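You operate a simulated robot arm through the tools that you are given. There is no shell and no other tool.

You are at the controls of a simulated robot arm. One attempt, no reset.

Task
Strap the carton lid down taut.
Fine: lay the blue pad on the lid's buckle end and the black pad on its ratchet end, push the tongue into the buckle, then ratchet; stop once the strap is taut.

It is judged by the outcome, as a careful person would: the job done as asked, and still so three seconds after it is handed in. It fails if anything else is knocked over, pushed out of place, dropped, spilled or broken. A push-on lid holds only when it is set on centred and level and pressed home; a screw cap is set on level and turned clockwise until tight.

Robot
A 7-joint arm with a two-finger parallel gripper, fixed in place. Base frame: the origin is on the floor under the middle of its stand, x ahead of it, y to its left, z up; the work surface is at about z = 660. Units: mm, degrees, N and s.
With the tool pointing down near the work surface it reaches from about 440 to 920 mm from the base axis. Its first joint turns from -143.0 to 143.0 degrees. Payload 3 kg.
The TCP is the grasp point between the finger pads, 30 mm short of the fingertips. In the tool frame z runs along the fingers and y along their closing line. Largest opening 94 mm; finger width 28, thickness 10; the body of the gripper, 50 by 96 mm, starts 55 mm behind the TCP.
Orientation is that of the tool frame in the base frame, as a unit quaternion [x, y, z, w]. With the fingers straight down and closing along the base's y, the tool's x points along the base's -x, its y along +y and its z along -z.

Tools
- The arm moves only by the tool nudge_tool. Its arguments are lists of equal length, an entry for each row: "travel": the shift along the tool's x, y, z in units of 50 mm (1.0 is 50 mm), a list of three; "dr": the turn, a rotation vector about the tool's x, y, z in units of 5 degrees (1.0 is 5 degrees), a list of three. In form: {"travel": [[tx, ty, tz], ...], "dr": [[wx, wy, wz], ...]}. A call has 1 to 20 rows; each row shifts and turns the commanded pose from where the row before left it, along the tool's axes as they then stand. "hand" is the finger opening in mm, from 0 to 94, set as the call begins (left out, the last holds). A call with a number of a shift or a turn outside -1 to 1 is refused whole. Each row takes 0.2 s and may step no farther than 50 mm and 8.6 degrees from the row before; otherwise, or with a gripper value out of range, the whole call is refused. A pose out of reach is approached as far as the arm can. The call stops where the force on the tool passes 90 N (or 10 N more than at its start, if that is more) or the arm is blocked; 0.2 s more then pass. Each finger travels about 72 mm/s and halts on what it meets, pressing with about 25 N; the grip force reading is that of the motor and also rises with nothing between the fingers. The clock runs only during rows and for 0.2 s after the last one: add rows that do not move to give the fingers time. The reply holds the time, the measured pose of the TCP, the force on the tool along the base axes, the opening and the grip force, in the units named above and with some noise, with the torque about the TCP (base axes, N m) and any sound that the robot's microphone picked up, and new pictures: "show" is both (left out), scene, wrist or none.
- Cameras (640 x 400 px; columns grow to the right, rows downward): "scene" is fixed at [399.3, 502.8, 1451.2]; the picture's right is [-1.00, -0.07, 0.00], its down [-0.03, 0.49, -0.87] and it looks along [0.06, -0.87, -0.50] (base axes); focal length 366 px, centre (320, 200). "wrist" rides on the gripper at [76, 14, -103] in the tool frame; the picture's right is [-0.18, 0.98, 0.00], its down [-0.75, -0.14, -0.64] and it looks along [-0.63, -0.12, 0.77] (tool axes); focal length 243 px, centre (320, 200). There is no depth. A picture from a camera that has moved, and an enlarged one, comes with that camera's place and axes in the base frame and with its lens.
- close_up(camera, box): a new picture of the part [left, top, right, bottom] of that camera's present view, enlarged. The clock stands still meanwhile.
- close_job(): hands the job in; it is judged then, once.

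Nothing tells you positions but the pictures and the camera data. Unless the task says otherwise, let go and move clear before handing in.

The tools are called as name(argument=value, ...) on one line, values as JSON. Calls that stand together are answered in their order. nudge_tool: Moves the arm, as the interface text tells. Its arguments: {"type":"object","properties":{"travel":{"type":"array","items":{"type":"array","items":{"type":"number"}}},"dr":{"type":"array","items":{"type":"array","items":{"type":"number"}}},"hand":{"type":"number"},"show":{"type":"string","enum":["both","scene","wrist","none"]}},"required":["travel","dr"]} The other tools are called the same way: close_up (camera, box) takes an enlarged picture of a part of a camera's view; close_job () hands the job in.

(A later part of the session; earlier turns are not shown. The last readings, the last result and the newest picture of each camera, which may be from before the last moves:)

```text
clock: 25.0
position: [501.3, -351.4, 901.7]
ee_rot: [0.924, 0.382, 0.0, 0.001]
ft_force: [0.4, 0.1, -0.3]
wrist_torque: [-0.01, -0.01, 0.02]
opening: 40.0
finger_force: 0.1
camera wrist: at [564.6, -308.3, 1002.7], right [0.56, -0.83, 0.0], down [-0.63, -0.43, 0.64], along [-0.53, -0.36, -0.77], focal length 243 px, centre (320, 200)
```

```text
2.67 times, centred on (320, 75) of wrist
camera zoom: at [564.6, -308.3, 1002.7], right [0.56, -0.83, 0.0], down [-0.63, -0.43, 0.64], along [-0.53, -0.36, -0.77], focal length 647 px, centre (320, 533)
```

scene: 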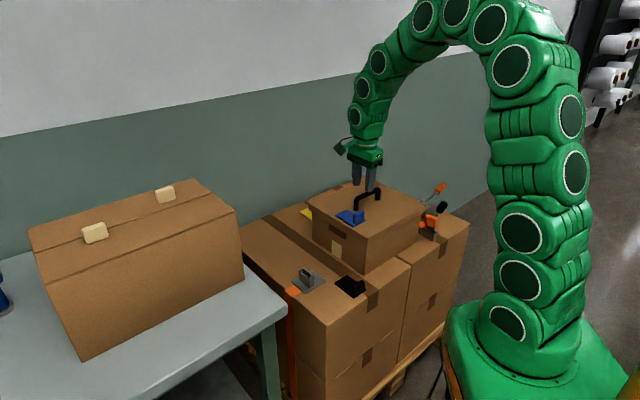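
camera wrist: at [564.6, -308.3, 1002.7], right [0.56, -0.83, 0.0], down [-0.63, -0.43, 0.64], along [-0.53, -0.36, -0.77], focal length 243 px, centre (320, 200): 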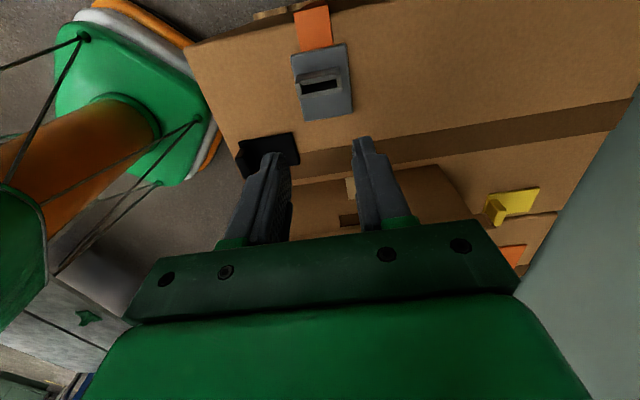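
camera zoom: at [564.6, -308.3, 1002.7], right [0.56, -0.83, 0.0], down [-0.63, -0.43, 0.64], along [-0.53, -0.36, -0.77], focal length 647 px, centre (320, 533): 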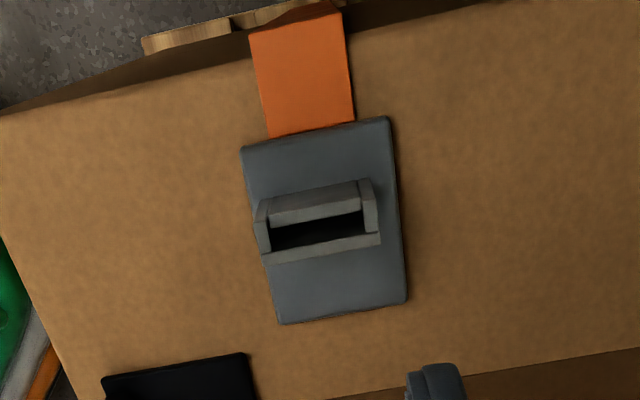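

close_up(camera="wrist", box=[280, 30, 360, 130])

close_up(camera="scene", box=[280, 255, 340, 305])

close_up(camera="wrist", box=[220, 110, 320, 190])

```text
4.00 times, centred on (320, 80) of wrist
camera zoom: at [564.6, -308.3, 1002.7], right [0.56, -0.83, 0.0], down [-0.63, -0.43, 0.64], along [-0.53, -0.36, -0.77], focal length 970 px, centre (320, 680)
```

zoom: 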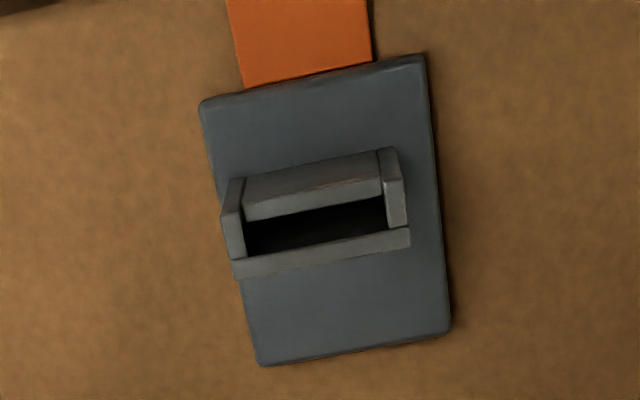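

```text
8.00 times, centred on (310, 280) of scene
camera zoom: at [399.3, 502.8, 1451.2], right [-1.0, -0.07, 0.0], down [-0.03, 0.49, -0.87], along [0.06, -0.87, -0.5], focal length 2928 px, centre (400, -440)
```

zoom: 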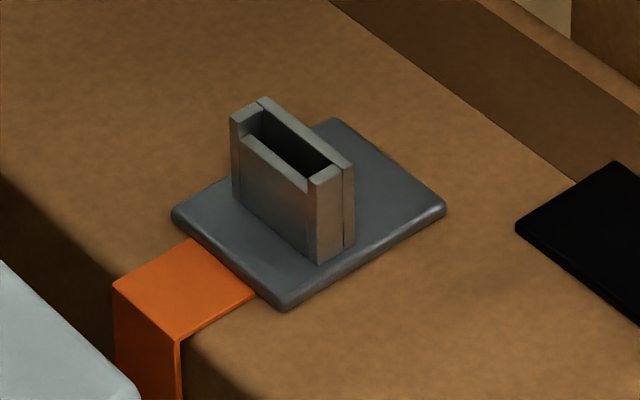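

```text
5.00 times, centred on (270, 150) of wrist
camera zoom: at [564.6, -308.3, 1002.7], right [0.56, -0.83, 0.0], down [-0.63, -0.43, 0.64], along [-0.53, -0.36, -0.77], focal length 1213 px, centre (570, 450)
```

zoom: 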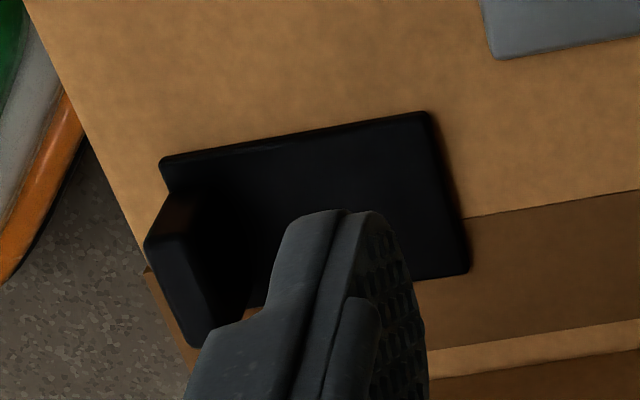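

The buckle slot is centred at about n≈603, m≈105, and the strap is 39 mm wide, centred at n≈604. The black pad's tab is near (340,-326). I'll move over it next, then re-centre the blue pad afterwards.

nudge_tool(travel=[[-0.48, -0.66, 0], [-0.48, -0.66, 0], [-0.48, -0.66, 0], [-0.47, -0.66, 0], [0, 0, 0.6], [0, 0, 0], [0, 0, 0]], dr=[[0, 0, 0], [0, 0, 0], [0, 0, 0], [0, 0, 0], [0, 0, 0], [0, 0, 0], [0, 0, 0]], hand=60)

close_up(camera="wrist", box=[240, 30, 480, 180])

```text
clock: 26.6
position: [340.8, -322.3, 871.3]
ee_rot: [0.924, 0.382, 0.0, 0.0]
ft_force: [-0.1, -0.8, -0.1]
wrist_torque: [0.03, 0.0, 0.03]
opening: 60.0
finger_force: 0.0
camera wrist: at [403.4, -279.2, 972.1], right [0.57, -0.82, 0.0], down [-0.63, -0.43, 0.64], along [-0.53, -0.36, -0.77], focal length 243 px, centre (320, 200)
```

scene: 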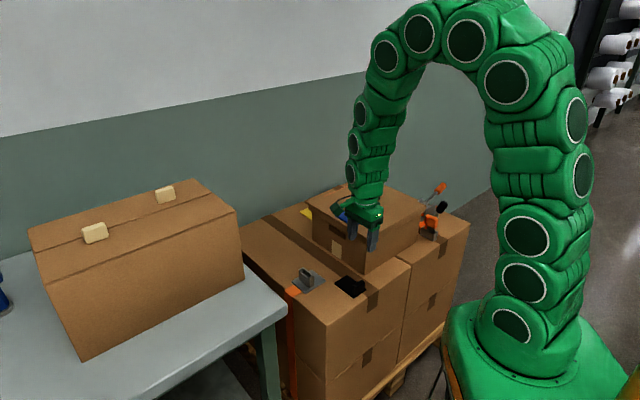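
wrist: 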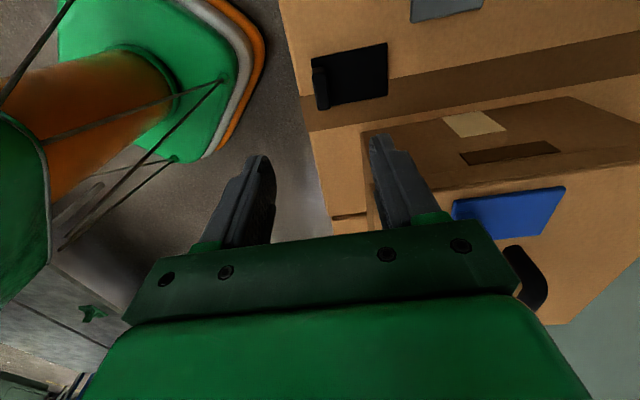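

```text
2.67 times, centred on (360, 105) of wrist
camera zoom: at [403.4, -279.2, 972.1], right [0.57, -0.82, 0.0], down [-0.63, -0.43, 0.64], along [-0.53, -0.36, -0.77], focal length 647 px, centre (213, 453)
```

zoom: 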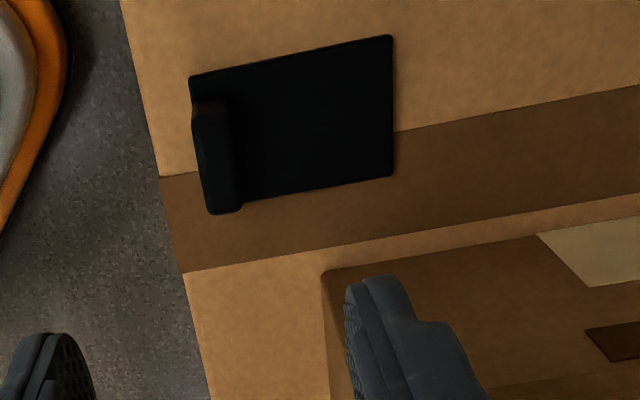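

nudge_tool(travel=[[-0.06, 0.04, 0.5], [0, 0, 0.7], [0, 0, 0.8], [0, 0, 0.6], [0, 0, 0.4], [0, 0, 0]], dr=[[0, 0, 0], [0, 0, 0], [0, 0, 0], [0, 0, 0], [0, 0, 0], [0, 0, 0]])

close_up(camera="wrist", box=[200, 70, 480, 245])

close_up(camera="scene", box=[300, 180, 440, 310])

```text
clock: 28.0
position: [340.9, -326.5, 722.4]
ee_rot: [0.924, 0.383, 0.001, 0.001]
ft_force: [0.3, -0.3, -0.2]
wrist_torque: [0.04, -0.01, 0.0]
opening: 60.0
finger_force: 0.1
camera wrist: at [404.3, -283.6, 823.2], right [0.57, -0.82, 0.0], down [-0.63, -0.43, 0.64], along [-0.53, -0.36, -0.77], focal length 243 px, centre (320, 200)
```

scene: 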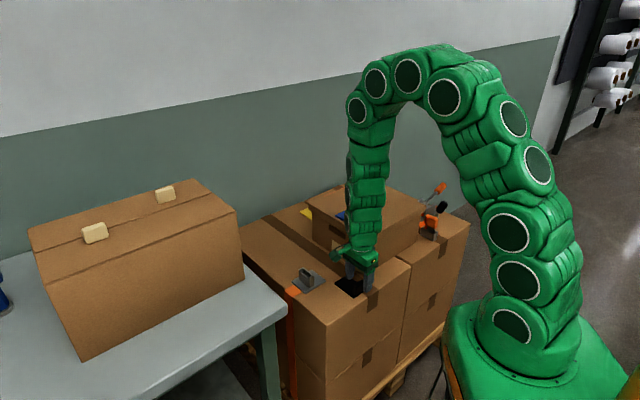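
wrist: 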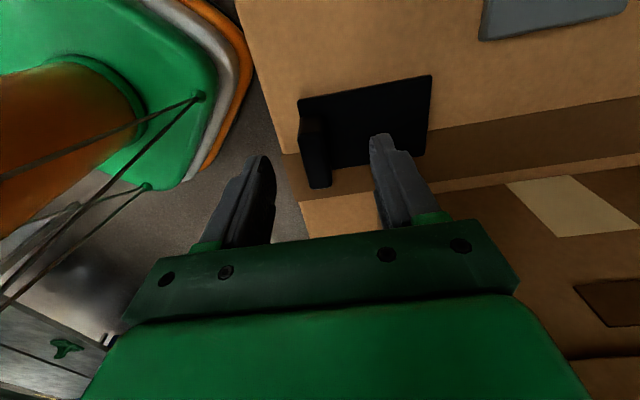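

```text
2.29 times, centred on (340, 158) of wrist
camera zoom: at [404.3, -283.6, 823.2], right [0.57, -0.82, 0.0], down [-0.63, -0.43, 0.64], along [-0.53, -0.36, -0.77], focal length 555 px, centre (274, 297)
```

zoom: 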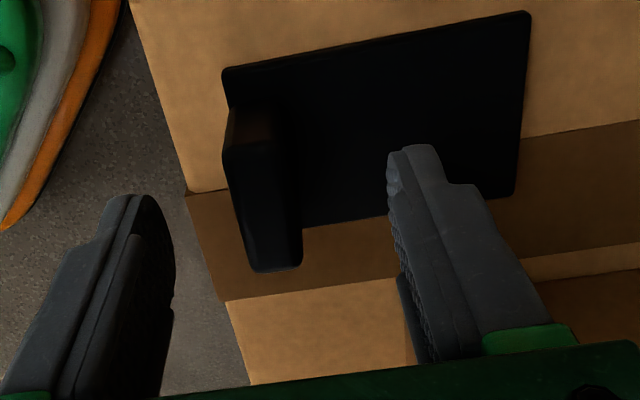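

```text
3.08 times, centred on (370, 245) of scene
camera zoom: at [399.3, 502.8, 1451.2], right [-1.0, -0.07, 0.0], down [-0.03, 0.49, -0.87], along [0.06, -0.87, -0.5], focal length 1126 px, centre (166, 62)
```

zoom: 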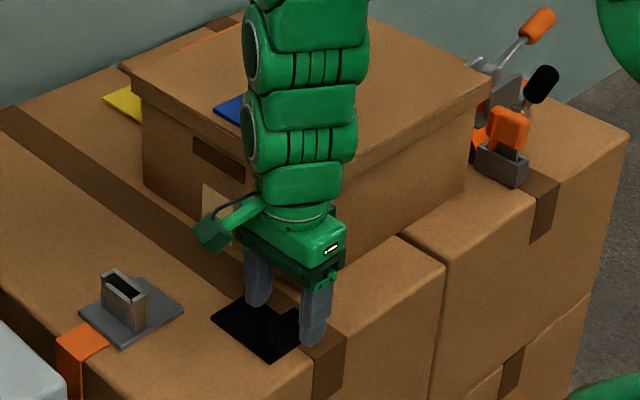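

nudge_tool(travel=[[0, 0, 0.25], [0, 0, 0.22], [0, 0, 0]], dr=[[0, 0, 0], [0, 0, 0], [0, 0, 0]], show="none")

nudge_tool(travel=[[0, 0, 0], [0, 0, 0], [0, 0, 0], [0, 0, 0]], dr=[[0, 0, 0], [0, 0, 0], [0, 0, 0], [0, 0, 0]], hand=8, show="wrist")

```text
clock: 28.8
position: [340.5, -327.8, 697.5]
ee_rot: [0.924, 0.382, 0.001, -0.001]
ft_force: [-0.1, -0.4, -0.2]
wrist_torque: [0.0, -0.01, 0.03]
opening: 60.1
finger_force: 0.0
```

```text
clock: 29.8
position: [340.4, -328.7, 697.1]
ee_rot: [0.924, 0.383, 0.0, 0.0]
ft_force: [0.1, 0.4, 0.2]
wrist_torque: [-0.02, 0.01, -0.04]
opening: 19.6
finger_force: 25.0
camera wrist: at [404.1, -284.8, 798.6], right [0.56, -0.83, 0.0], down [-0.63, -0.43, 0.64], along [-0.53, -0.36, -0.77], focal length 243 px, centre (320, 200)
```

wrist: 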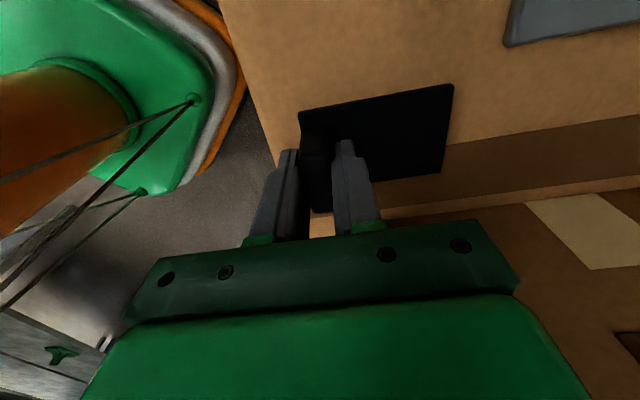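

Black pad gripped. I'll lift it high and carry it over to the ratchet end of the lid.

nudge_tool(travel=[[0, 0, -0.2], [0, 0, -0.6], [0, 0, -0.8], [0, 0, -0.8], [0, 0, -0.8], [0, 0, -0.8], [0, 0, -0.8], [0, 0, -0.5], [-0.3, 0.1, 0], [-0.7, 0.22, 0], [-0.7, 0.22, 0], [-0.7, 0.22, 0], [-0.7, 0.22, 0], [-0.7, 0.22, 0], [-0.7, 0.22, 0], [-0.7, 0.22, 0], [-0.7, 0.22, 0], [-0.3, 0.1, 0], [0, 0, 0], [0, 0, 0]], dr=[[0, 0, 0], [0, 0, 0], [0, 0, 0], [0, 0, 0], [0, 0, 0], [0, 0, 0], [0, 0, 0], [0, 0, 0], [0, 0, 0], [0, 0, 0], [0, 0, 0], [0, 0, 0], [0, 0, 0], [0, 0, 0], [0, 0, 0], [0, 0, 0], [0, 0, 0], [0, 0, 0], [0, 0, 0], [0, 0, 0]])

close_up(camera="wrist", box=[160, 0, 560, 250])

close_up(camera="scene", box=[300, 130, 480, 270])

```text
clock: 34.0
position: [190.4, -615.2, 964.8]
ee_rot: [0.924, 0.383, 0.0, 0.0]
ft_force: [0.6, -0.6, -0.6]
wrist_torque: [0.0, 0.04, -0.02]
opening: 19.7
finger_force: 24.9
camera wrist: at [254.6, -572.0, 1064.7], right [0.56, -0.83, 0.0], down [-0.63, -0.43, 0.64], along [-0.53, -0.36, -0.77], focal length 243 px, centre (320, 200)
```

scene: 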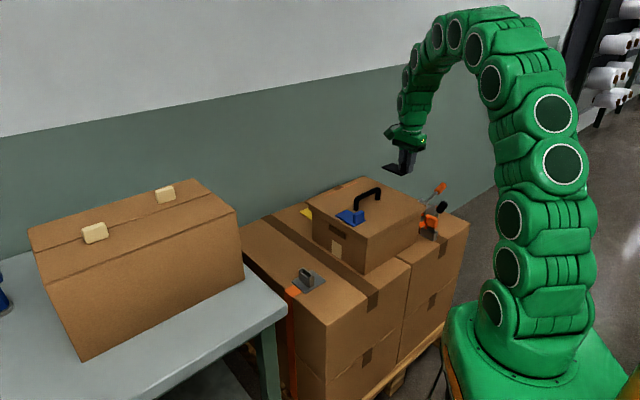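
wrist: 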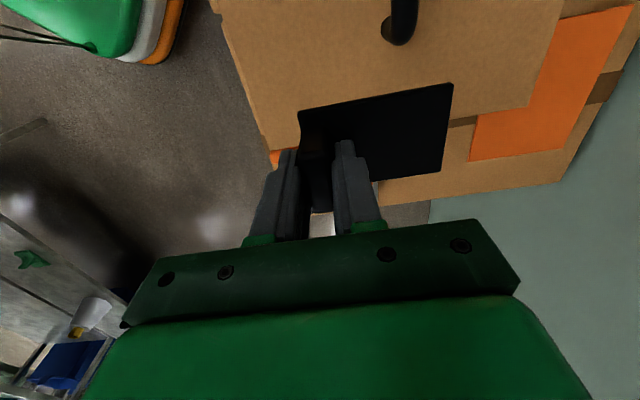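

```text
1.60 times, centred on (360, 125) of wrist
camera zoom: at [254.6, -572.0, 1064.7], right [0.56, -0.83, 0.0], down [-0.63, -0.43, 0.64], along [-0.53, -0.36, -0.77], focal length 388 px, centre (256, 320)
```

zoom: 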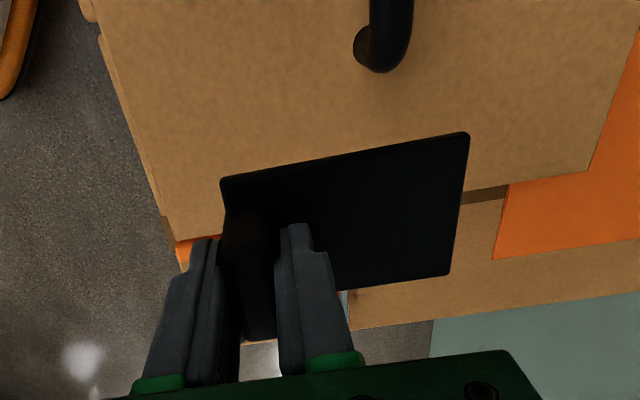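

```text
2.86 times, centred on (390, 200) of scene
camera zoom: at [399.3, 502.8, 1451.2], right [-1.0, -0.07, 0.0], down [-0.03, 0.49, -0.87], along [0.06, -0.87, -0.5], focal length 1046 px, centre (120, 200)
```

zoom: 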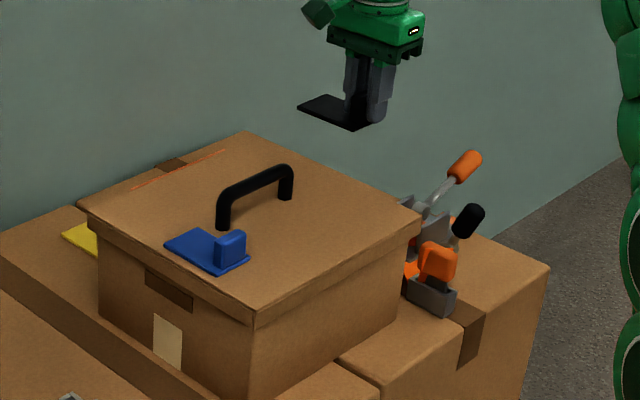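

The ratchet-end lid edge is at m≈-350, so I'll centre the black pad at m≈-315, n≈603.5. I'll shift, then descend to just above contact.

nudge_tool(travel=[[-0.29, 0, 0.2], [0, 0, 0.6], [0, 0, 0.7], [0, 0, 0.45], [0, 0, 0.2], [0, 0, 0]], dr=[[0, 0, 0], [0, 0, 0], [0, 0, 0], [0, 0, 0], [0, 0, 0], [0, 0, 0]])

close_up(camera="scene", box=[300, 130, 480, 270])

```text
clock: 35.4
position: [180.5, -626.5, 854.7]
ee_rot: [0.924, 0.383, -0.001, 0.0]
ft_force: [0.1, -0.5, -0.3]
wrist_torque: [0.01, -0.01, 0.0]
opening: 19.6
finger_force: 25.2
camera wrist: at [244.4, -584.0, 955.8], right [0.56, -0.83, 0.0], down [-0.63, -0.43, 0.64], along [-0.53, -0.36, -0.77], focal length 243 px, centre (320, 200)
```

scene: 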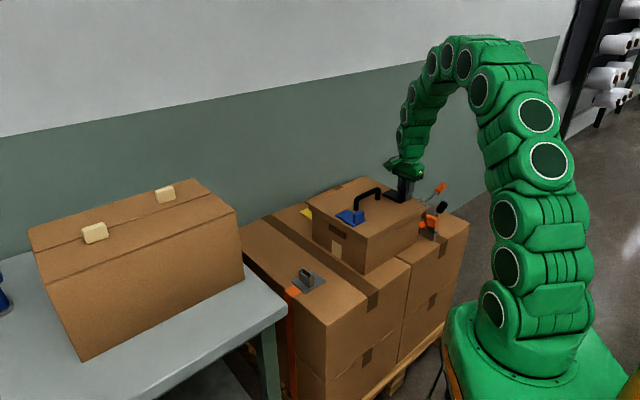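
wrist: 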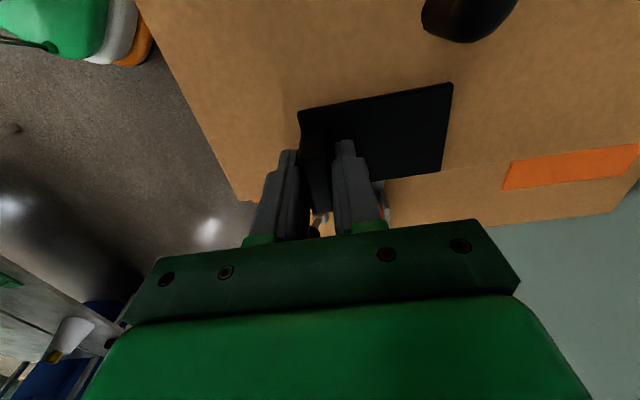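

```text
2.86 times, centred on (390, 200) of scene
camera zoom: at [399.3, 502.8, 1451.2], right [-1.0, -0.07, 0.0], down [-0.03, 0.49, -0.87], along [0.06, -0.87, -0.5], focal length 1046 px, centre (120, 200)
```

zoom: 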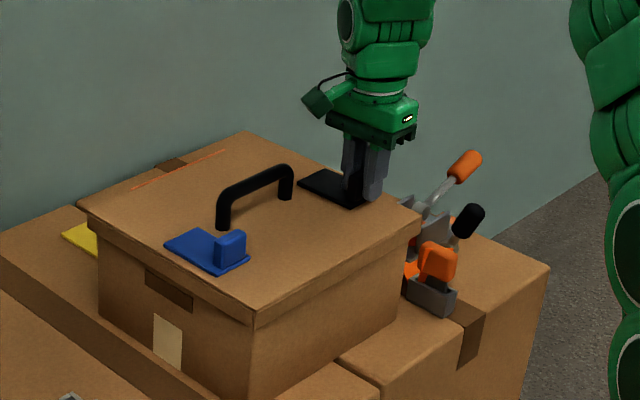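

nudge_tool(travel=[[0, 0, 0.04], [0, 0, 0.04], [0, 0, 0]], dr=[[0, 0, 0], [0, 0, 0], [0, 0, 0]], show="none")

```text
clock: 36.2
position: [181.2, -626.6, 851.8]
ee_rot: [0.923, 0.384, -0.001, 0.0]
ft_force: [1.1, -1.1, 17.8]
wrist_torque: [0.03, -0.01, 0.0]
opening: 19.7
finger_force: 24.7
```

nudge_tool(travel=[[0, 0, -0.03], [0, 0, 0]], dr=[[0, 0, 0], [0, 0, 0]], show="wrist")

close_up(camera="wrist", box=[240, 60, 480, 240])

close_up(camera="scene", box=[370, 170, 440, 220])

```text
clock: 36.8
position: [181.6, -626.0, 853.8]
ee_rot: [0.924, 0.382, 0.0, 0.0]
ft_force: [-0.8, 0.1, 0.4]
wrist_torque: [0.03, -0.03, -0.01]
opening: 19.5
finger_force: 25.1
camera wrist: at [244.5, -583.1, 954.0], right [0.57, -0.83, 0.0], down [-0.63, -0.43, 0.64], along [-0.53, -0.36, -0.77], focal length 243 px, centre (320, 200)
```

wrist: 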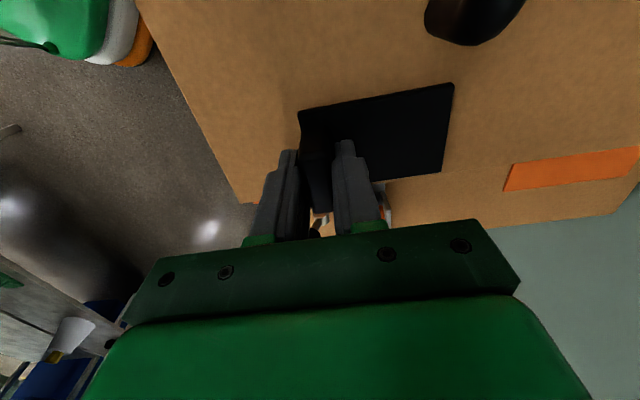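

```text
2.22 times, centred on (360, 150) of wrist
camera zoom: at [244.5, -583.1, 954.0], right [0.57, -0.83, 0.0], down [-0.63, -0.43, 0.64], along [-0.53, -0.36, -0.77], focal length 539 px, centre (231, 311)
```

zoom: 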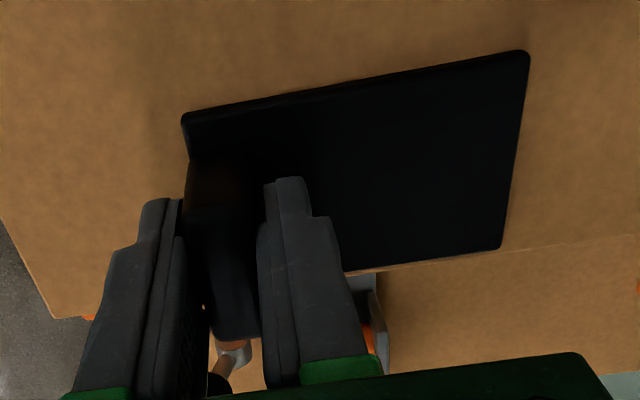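

```text
8.00 times, centred on (405, 195) of scene
camera zoom: at [399.3, 502.8, 1451.2], right [-1.0, -0.07, 0.0], down [-0.03, 0.49, -0.87], along [0.06, -0.87, -0.5], focal length 2928 px, centre (-360, 240)
```

zoom: 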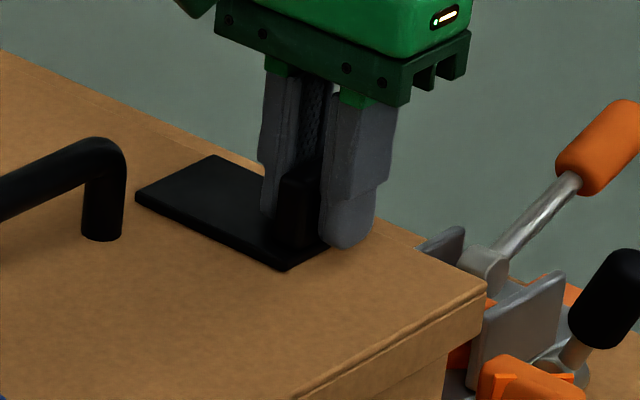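

nudge_tool(travel=[[0, 0, 0], [0, 0, 0], [0, 0, 0]], dr=[[0, 0, 0], [0, 0, 0], [0, 0, 0]], hand=40, show="wrist")

nudge_tool(travel=[[0, 0, -0.2], [0, 0, -0.6], [0, 0, -0.8], [0, 0, -0.8], [0, 0, 0]], dr=[[0, 0, 0], [0, 0, 0], [0, 0, 0], [0, 0, 0], [0, 0, 0]], show="wrist")

close_up(camera="wrist", box=[220, 0, 460, 150])

close_up(camera="scene", box=[300, 130, 480, 270])

```text
clock: 37.6
position: [181.4, -627.1, 853.7]
ee_rot: [0.923, 0.384, 0.0, 0.0]
ft_force: [0.9, 0.6, -0.5]
wrist_torque: [0.0, 0.01, 0.01]
opening: 40.1
finger_force: 0.0
camera wrist: at [244.6, -583.3, 954.3], right [0.56, -0.83, 0.0], down [-0.63, -0.43, 0.64], along [-0.53, -0.36, -0.77], focal length 243 px, centre (320, 200)
```

wrist: 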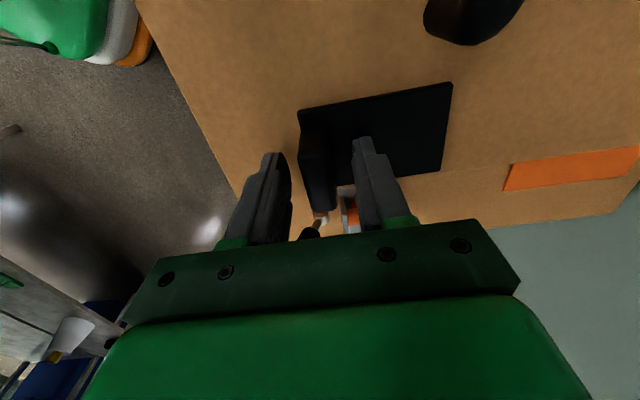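

```text
clock: 38.8
position: [180.0, -625.5, 970.3]
ee_rot: [0.924, 0.383, 0.0, 0.001]
ft_force: [-0.2, 0.6, -0.4]
wrist_torque: [0.03, 0.01, 0.01]
opening: 39.9
finger_force: 0.1
camera wrist: at [243.7, -582.8, 1071.5], right [0.56, -0.83, 0.0], down [-0.63, -0.43, 0.64], along [-0.53, -0.36, -0.77], focal length 243 px, centre (320, 200)
```

wrist: 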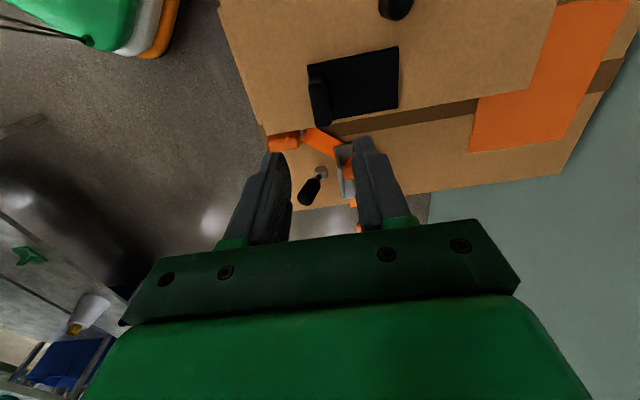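

```text
2.67 times, centred on (340, 75) of wrist
camera zoom: at [243.7, -582.8, 1071.5], right [0.56, -0.83, 0.0], down [-0.63, -0.43, 0.64], along [-0.53, -0.36, -0.77], focal length 647 px, centre (267, 533)
```

zoom: 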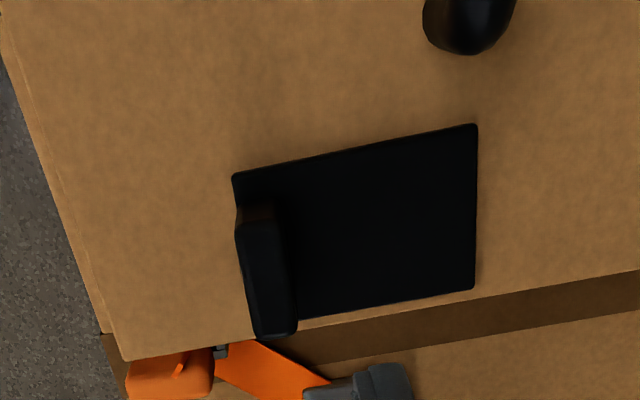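

```text
2.86 times, centred on (390, 200) of scene
camera zoom: at [399.3, 502.8, 1451.2], right [-1.0, -0.07, 0.0], down [-0.03, 0.49, -0.87], along [0.06, -0.87, -0.5], focal length 1046 px, centre (120, 200)
```

zoom: 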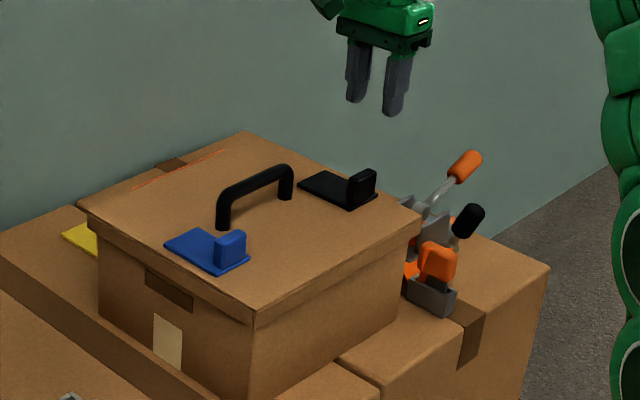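

The black pad sits flat at n≈605 and did not shift on release. Now I'll re-centre the blue pad by straddling its tab at the desired position and closing gently so it slides about 8 mm back.

nudge_tool(travel=[[0.7, 0.01, 0], [0.9, 0, 0], [0.9, 0, 0], [0.9, 0, 0], [0.7, 0, 0], [0.39, 0, 0], [0, 0, 0.6], [0, 0, 0.8], [0, 0, 0], [0, 0, 0]], dr=[[0, 0, 0], [0, 0, 0], [0, 0, 0], [0, 0, 0], [0, 0, 0], [0, 0, 0], [0, 0, 0], [0, 0, 0], [0, 0, 0], [0, 0, 0]], hand=54, show="wrist")

close_up(camera="wrist", box=[220, 50, 460, 230])

```text
clock: 41.0
position: [342.3, -470.0, 901.7]
ee_rot: [0.924, 0.383, 0.0, 0.0]
ft_force: [-0.3, 1.0, 0.3]
wrist_torque: [-0.03, -0.01, 0.03]
opening: 54.0
finger_force: 0.0
camera wrist: at [405.6, -426.3, 1002.8], right [0.56, -0.83, 0.0], down [-0.63, -0.43, 0.64], along [-0.53, -0.36, -0.77], focal length 243 px, centre (320, 200)
```

wrist: 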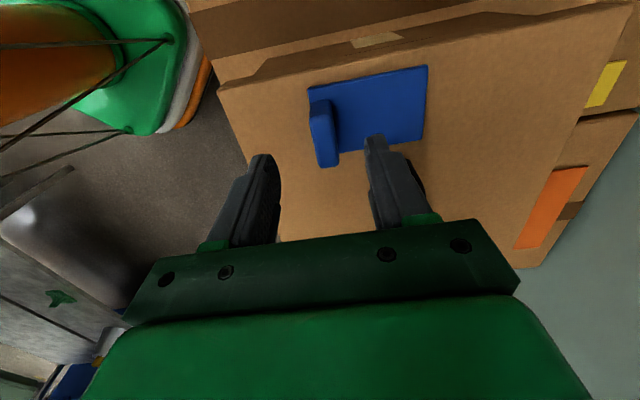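

```text
2.22 times, centred on (340, 140) of wrist
camera zoom: at [405.6, -426.3, 1002.8], right [0.56, -0.83, 0.0], down [-0.63, -0.43, 0.64], along [-0.53, -0.36, -0.77], focal length 539 px, centre (276, 333)
```

zoom: 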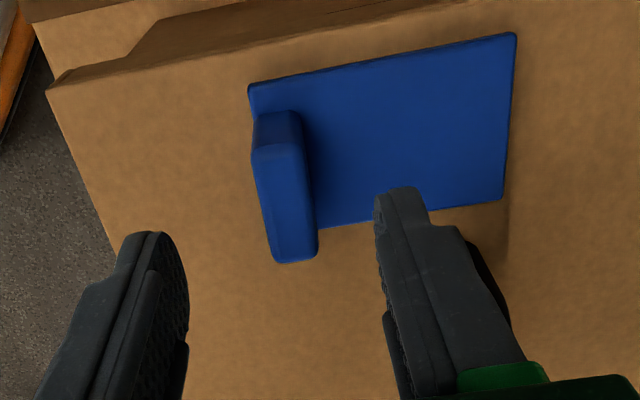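

nudge_tool(travel=[[0, -0.09, 0.4], [0, 0, 0.4], [0, 0, 0.1], [0, 0, 0]], dr=[[0, 0, 0], [0, 0, 0], [0, 0, 0], [0, 0, 0]], show="wrist")

```text
clock: 42.0
position: [337.2, -464.8, 857.9]
ee_rot: [0.924, 0.383, 0.0, 0.0]
ft_force: [0.1, -0.8, 0.4]
wrist_torque: [0.03, -0.01, 0.02]
opening: 53.9
finger_force: 0.0
camera wrist: at [400.4, -422.6, 958.4], right [0.57, -0.82, 0.0], down [-0.63, -0.43, 0.64], along [-0.53, -0.36, -0.77], focal length 243 px, centre (320, 200)
```

wrist: 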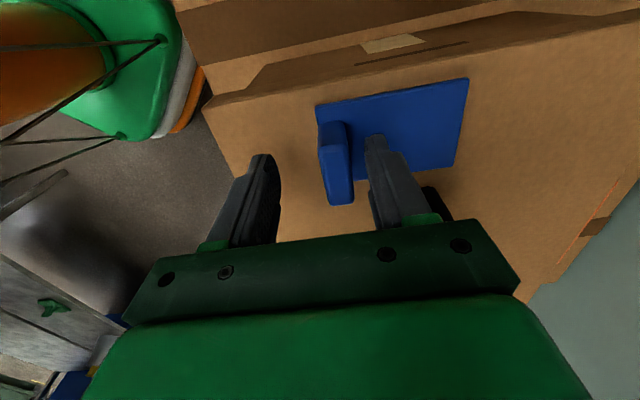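

nudge_tool(travel=[[0, 0.02, 0], [0, 0, 0], [0, 0, 0], [0, 0, 0]], dr=[[0, 0, 0], [0, 0, 0], [0, 0, 0], [0, 0, 0]], hand=12, show="wrist")

nudge_tool(travel=[[0, 0, 0], [0, 0, 0], [0, 0, 0]], dr=[[0, 0, 0], [0, 0, 0], [0, 0, 0]], hand=44, show="wrist")

```text
clock: 43.0
position: [337.4, -466.8, 856.3]
ee_rot: [0.924, 0.383, 0.0, 0.0]
ft_force: [0.6, -0.3, -0.5]
wrist_torque: [-0.02, 0.01, 0.01]
opening: 18.8
finger_force: 25.3
camera wrist: at [400.9, -423.3, 958.6], right [0.56, -0.83, 0.0], down [-0.63, -0.43, 0.64], along [-0.53, -0.36, -0.77], focal length 243 px, centre (320, 200)
```

wrist: 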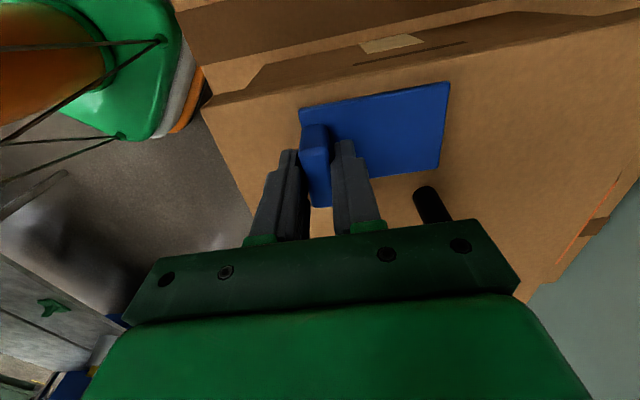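

```text
clock: 43.8
position: [338.1, -467.3, 856.8]
ee_rot: [0.924, 0.383, 0.001, 0.0]
ft_force: [-0.3, 0.2, 0.2]
wrist_torque: [-0.02, 0.02, 0.07]
opening: 44.0
finger_force: 0.0
camera wrist: at [400.9, -423.3, 958.6], right [0.56, -0.83, 0.0], down [-0.63, -0.43, 0.64], along [-0.53, -0.36, -0.77], focal length 243 px, centre (320, 200)
```

wrist: 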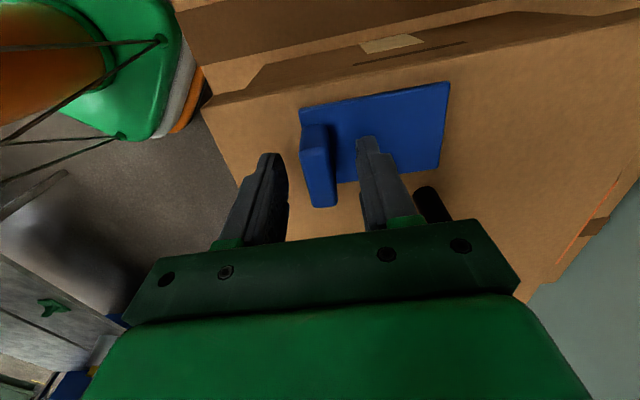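

The blue pad is now centred at n≈603.5. I'll rise and go over to look closely at the tongue, its holder and the ratchet.

nudge_tool(travel=[[0, 0, -0.3], [0, 0, -0.8], [0, 0, -0.9], [0, 0, -0.3], [-0.7, -0.17, 0], [-0.7, -0.17, 0], [-0.7, -0.17, 0], [-0.7, -0.17, 0], [-0.7, -0.17, 0], [-0.7, -0.17, 0], [-0.7, -0.17, 0], [-0.7, -0.17, 0], [0, 0, 0], [0, 0, 0]], dr=[[0, 0, 0], [0, 0, 0], [0, 0, 0], [0, 0, 0], [0, 0, 0], [0, 0, 0], [0, 0, 0], [0, 0, 0], [0, 0, 0], [0, 0, 0], [0, 0, 0], [0, 0, 0], [0, 0, 0], [0, 0, 0]])

close_up(camera="wrist", box=[240, 30, 400, 170])

close_up(camera="scene", box=[400, 175, 460, 245])

```text
clock: 46.8
position: [91.8, -615.6, 974.3]
ee_rot: [0.924, 0.383, -0.001, -0.001]
ft_force: [-0.1, -0.7, 0.9]
wrist_torque: [0.02, -0.01, 0.04]
opening: 44.2
finger_force: 0.1
camera wrist: at [155.6, -572.0, 1074.7], right [0.57, -0.82, 0.0], down [-0.63, -0.43, 0.64], along [-0.53, -0.36, -0.77], focal length 243 px, centre (320, 200)
```

scene: 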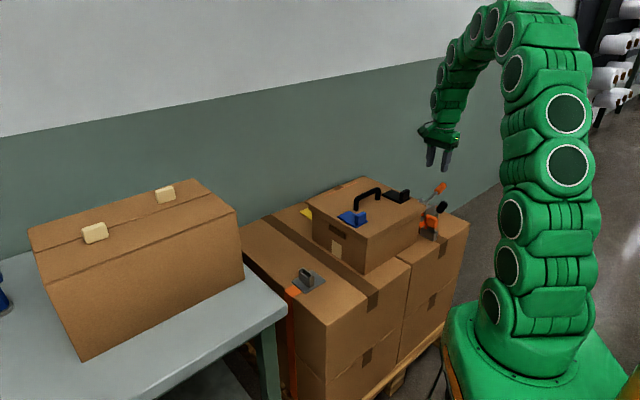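
wrist: 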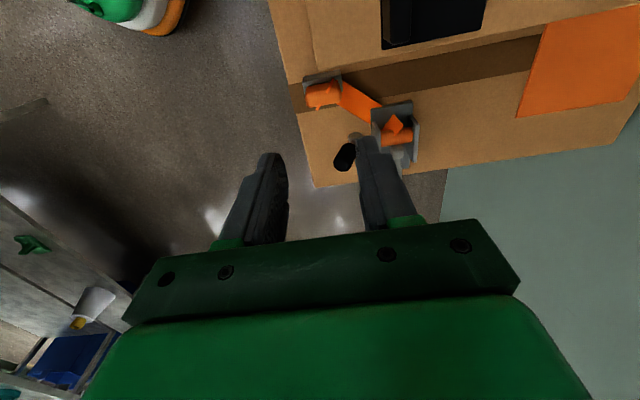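

```text
2.86 times, centred on (320, 100) of wrist
camera zoom: at [155.6, -572.0, 1074.7], right [0.57, -0.82, 0.0], down [-0.63, -0.43, 0.64], along [-0.53, -0.36, -0.77], focal length 693 px, centre (320, 486)
```

zoom: 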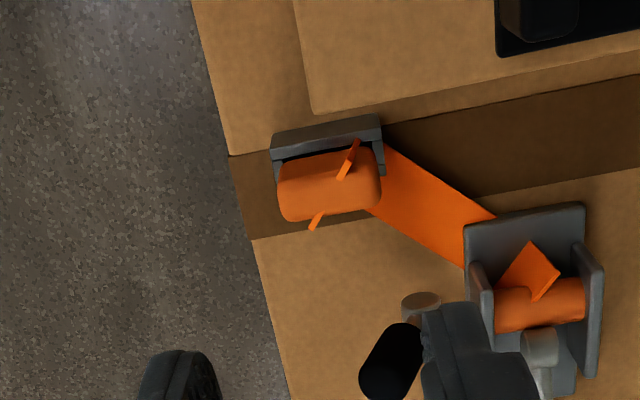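

```text
5.71 times, centred on (430, 210) of scene
camera zoom: at [399.3, 502.8, 1451.2], right [-1.0, -0.07, 0.0], down [-0.03, 0.49, -0.87], along [0.06, -0.87, -0.5], focal length 2091 px, centre (-309, 143)
```

zoom: 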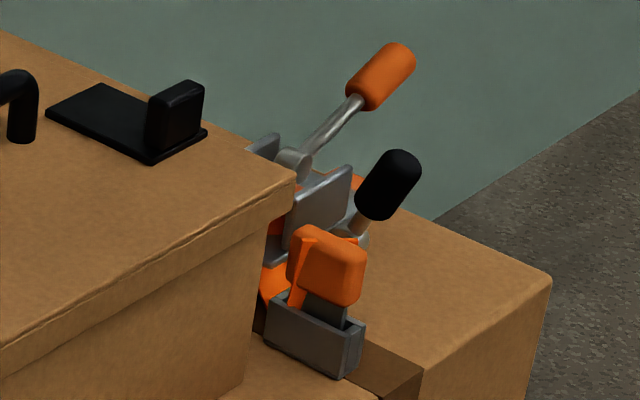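

The tongue's orange block sits at about (77,-631), 41 mm outside the lid edge. With the present yaw the wrist camera would hang just above the lid, so I'll turn 180° to put the camera on the outer side.

nudge_tool(travel=[[-0.42, 0.01, 0], [0, 0, 0], [0, 0, 0], [0, 0, 0], [0, 0, 0], [0, 0, 0], [0, 0, 0], [0, 0, 0], [0, 0, 0], [0, 0, 0], [0, 0, 0], [0, 0, 0], [0, 0, 0], [0, 0, 0], [0, 0, 0], [0, 0, 0], [0, 0, 0], [0, 0, 0], [0, 0, 0], [0, 0, 0]], dr=[[0, 0, 0], [0, 0, -1], [0, 0, -1], [0, 0, -1], [0, 0, -1], [0, 0, -1], [0, 0, -1], [0, 0, -1], [0, 0, -1], [0, 0, -1], [0, 0, -1], [0, 0, -1], [0, 0, -1], [0, 0, -1], [0, 0, -1], [0, 0, -1], [0, 0, -1], [0, 0, -1], [0, 0, -1], [0, 0, 0]], hand=80, show="wrist")

close_up(camera="wrist", box=[220, 30, 420, 190])

```text
clock: 51.0
position: [78.7, -630.7, 972.6]
ee_rot: [0.382, 0.924, 0.0, 0.0]
ft_force: [-0.5, -0.1, 0.3]
wrist_torque: [0.0, 0.04, -0.02]
opening: 79.9
finger_force: 0.1
camera wrist: at [33.2, -567.6, 1073.8], right [0.82, 0.57, 0.0], down [0.43, -0.63, 0.64], along [0.36, -0.53, -0.77], focal length 243 px, centre (320, 200)
```

wrist: 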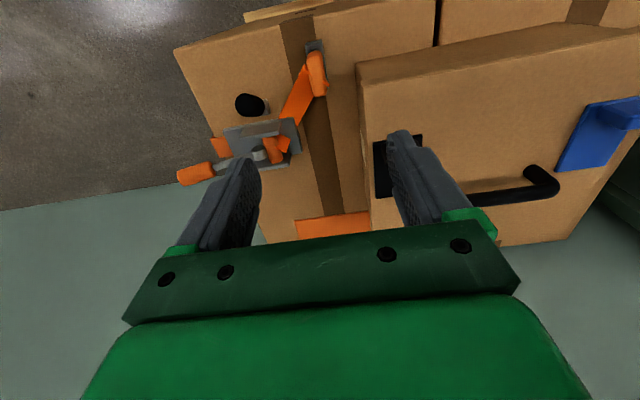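

```text
2.50 times, centred on (320, 110) of wrist
camera zoom: at [33.2, -567.6, 1073.8], right [0.82, 0.57, 0.0], down [0.43, -0.63, 0.64], along [0.36, -0.53, -0.77], focal length 606 px, centre (320, 425)
```

zoom: 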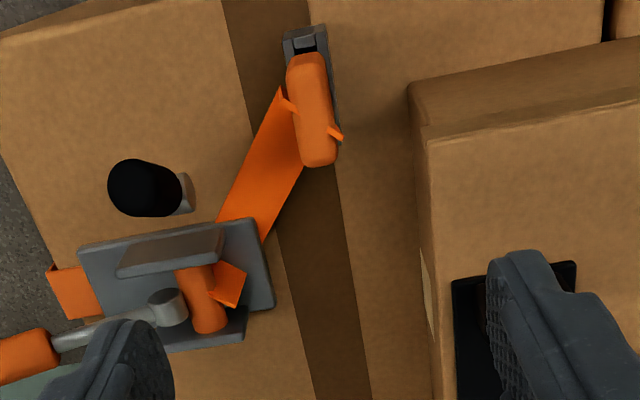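

close_up(camera="wrist", box=[285, 30, 355, 110])

close_up(camera="scene", box=[415, 190, 455, 240])

close_up(camera="wrist", box=[160, 80, 320, 200])

```text
5.00 times, centred on (320, 70) of wrist
camera zoom: at [33.2, -567.6, 1073.8], right [0.82, 0.57, 0.0], down [0.43, -0.63, 0.64], along [0.36, -0.53, -0.77], focal length 1213 px, centre (320, 850)
```

zoom: 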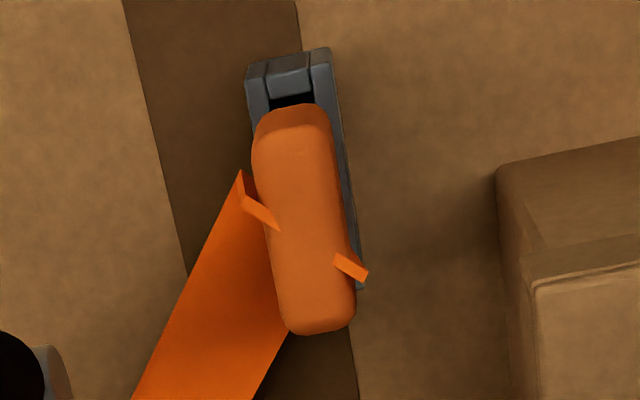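

```text
8.00 times, centred on (435, 215) of scene
camera zoom: at [399.3, 502.8, 1451.2], right [-1.0, -0.07, 0.0], down [-0.03, 0.49, -0.87], along [0.06, -0.87, -0.5], focal length 2928 px, centre (-600, 80)
```

zoom: 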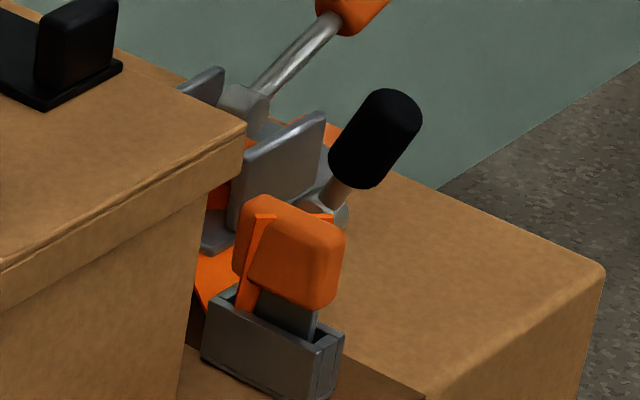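

```text
3.33 times, centred on (240, 140) of wrist
camera zoom: at [33.2, -567.6, 1073.8], right [0.82, 0.57, 0.0], down [0.43, -0.63, 0.64], along [0.36, -0.53, -0.77], focal length 809 px, centre (587, 400)
```

zoom: 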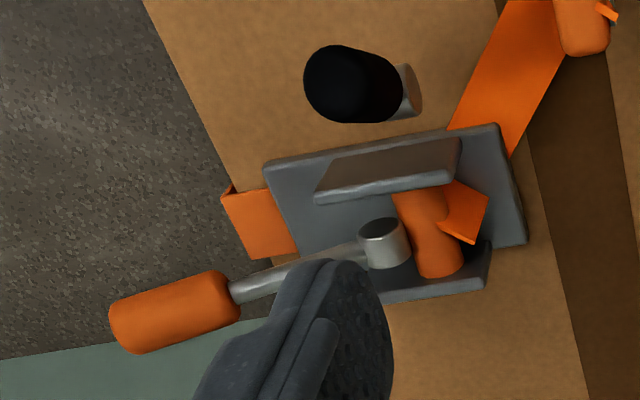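

The tongue block is about 45×19×37 mm with its top near z≈741, above the holder rim at ≈693. I'll finish the turn so the fingers close along its 45 mm length with the camera on the outer side.

nudge_tool(travel=[[0, 0, 0], [0, 0, 0], [0, 0, 0], [0, 0, 0], [0, 0, 0], [0, 0, 0], [0, 0, 0], [0, 0, 0], [0, 0, 0], [0, 0, 0], [0, 0, 0], [0, 0, 0], [0, 0, 0], [0, 0, 0], [0, 0, 0], [0, 0, 0], [0, 0, 0], [0, 0, 0], [0, 0, 0]], dr=[[0, 0, -1], [0, 0, -1], [0, 0, -1], [0, 0, -1], [0, 0, -1], [0, 0, -1], [0, 0, -1], [0, 0, -1], [0, 0, -1], [0, 0, -1], [0, 0, -1], [0, 0, -1], [0, 0, -1], [0, 0, -1], [0, 0, -1], [0, 0, -1], [0, 0, -1], [0, 0, -1], [0, 0, 0]], hand=80)

close_up(camera="wrist", box=[240, 20, 400, 140])

```text
clock: 55.0
position: [76.6, -629.8, 971.8]
ee_rot: [-0.384, 0.923, 0.0, 0.0]
ft_force: [0.1, 0.9, -0.4]
wrist_torque: [-0.01, -0.02, 0.01]
opening: 80.0
finger_force: 0.1
camera wrist: at [12.4, -674.6, 1073.8], right [-0.57, 0.82, 0.0], down [0.63, 0.43, 0.64], along [0.53, 0.36, -0.77], focal length 243 px, centre (320, 200)
```

scene: 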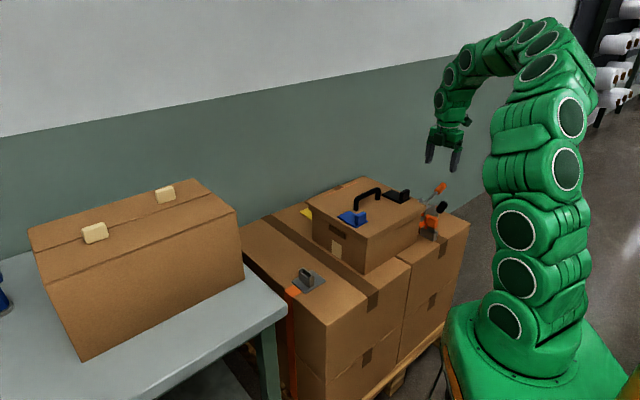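
wrist: 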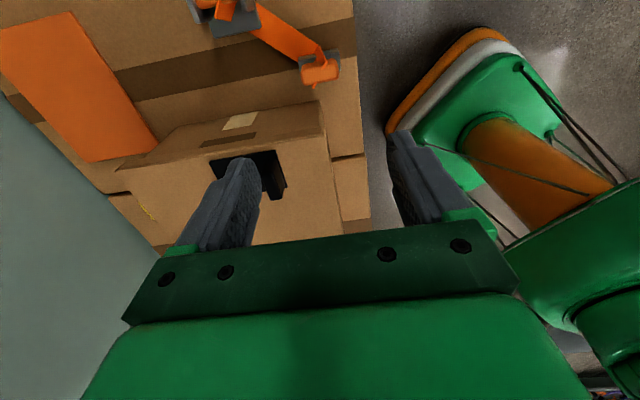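

```text
3.33 times, centred on (320, 80) of wrist
camera zoom: at [12.4, -674.6, 1073.8], right [-0.57, 0.82, 0.0], down [0.63, 0.43, 0.64], along [0.53, 0.36, -0.77], focal length 809 px, centre (320, 600)
```

zoom: 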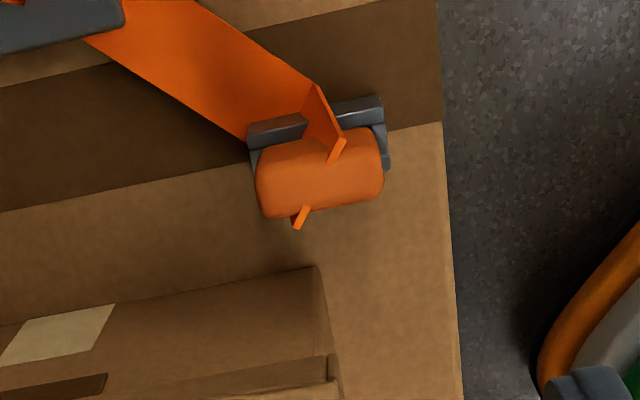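

nudge_tool(travel=[[0.03, -0.01, 0.7], [0, 0, 0.8], [0, 0, 0.8], [0, 0, 0.8], [0, 0, 0.6], [0, 0, 0.3], [0, 0, 0]], dr=[[0, 0, 0], [0, 0, 0], [0, 0, 0], [0, 0, 0], [0, 0, 0], [0, 0, 0], [0, 0, 0]], hand=74)

close_up(camera="wrist", box=[220, 40, 420, 240])

close_up(camera="scene", box=[390, 150, 480, 250])

```text
clock: 56.6
position: [75.9, -632.6, 774.0]
ee_rot: [-0.382, 0.924, 0.0, 0.0]
ft_force: [-0.7, -0.2, -0.7]
wrist_torque: [-0.03, 0.01, -0.03]
opening: 74.3
finger_force: 0.1
camera wrist: at [12.5, -676.2, 874.3], right [-0.56, 0.83, 0.0], down [0.63, 0.43, 0.64], along [0.53, 0.36, -0.77], focal length 243 px, centre (320, 200)
```

scene: 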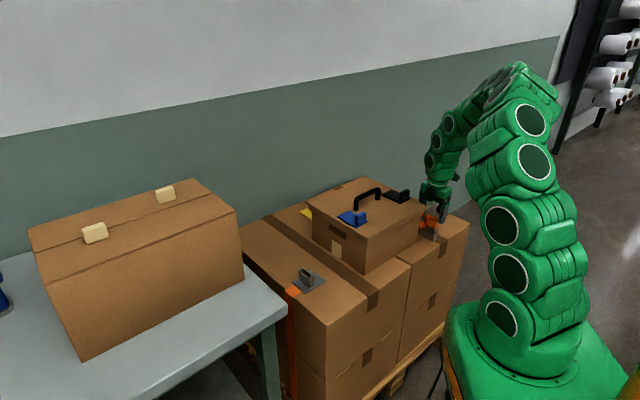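
wrist: 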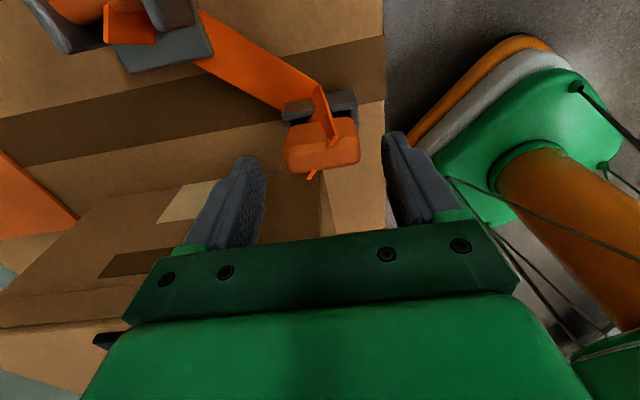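

```text
2.00 times, centred on (320, 140) of wrist
camera zoom: at [12.5, -676.2, 874.3], right [-0.56, 0.83, 0.0], down [0.63, 0.43, 0.64], along [0.53, 0.36, -0.77], focal length 485 px, centre (320, 320)
```

zoom: 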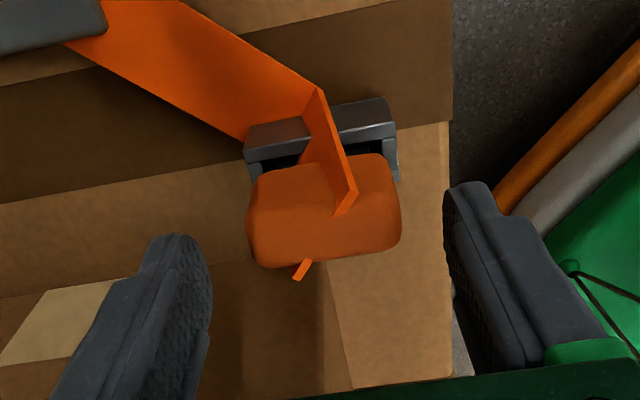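

```text
4.00 times, centred on (435, 200) of scene
camera zoom: at [399.3, 502.8, 1451.2], right [-1.0, -0.07, 0.0], down [-0.03, 0.49, -0.87], along [0.06, -0.87, -0.5], focal length 1464 px, centre (-140, 200)
```

zoom: 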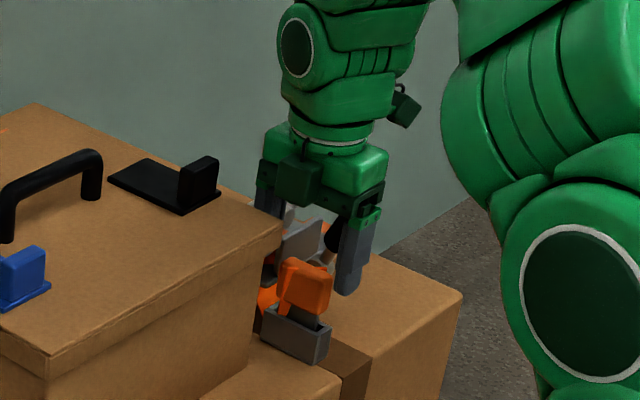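

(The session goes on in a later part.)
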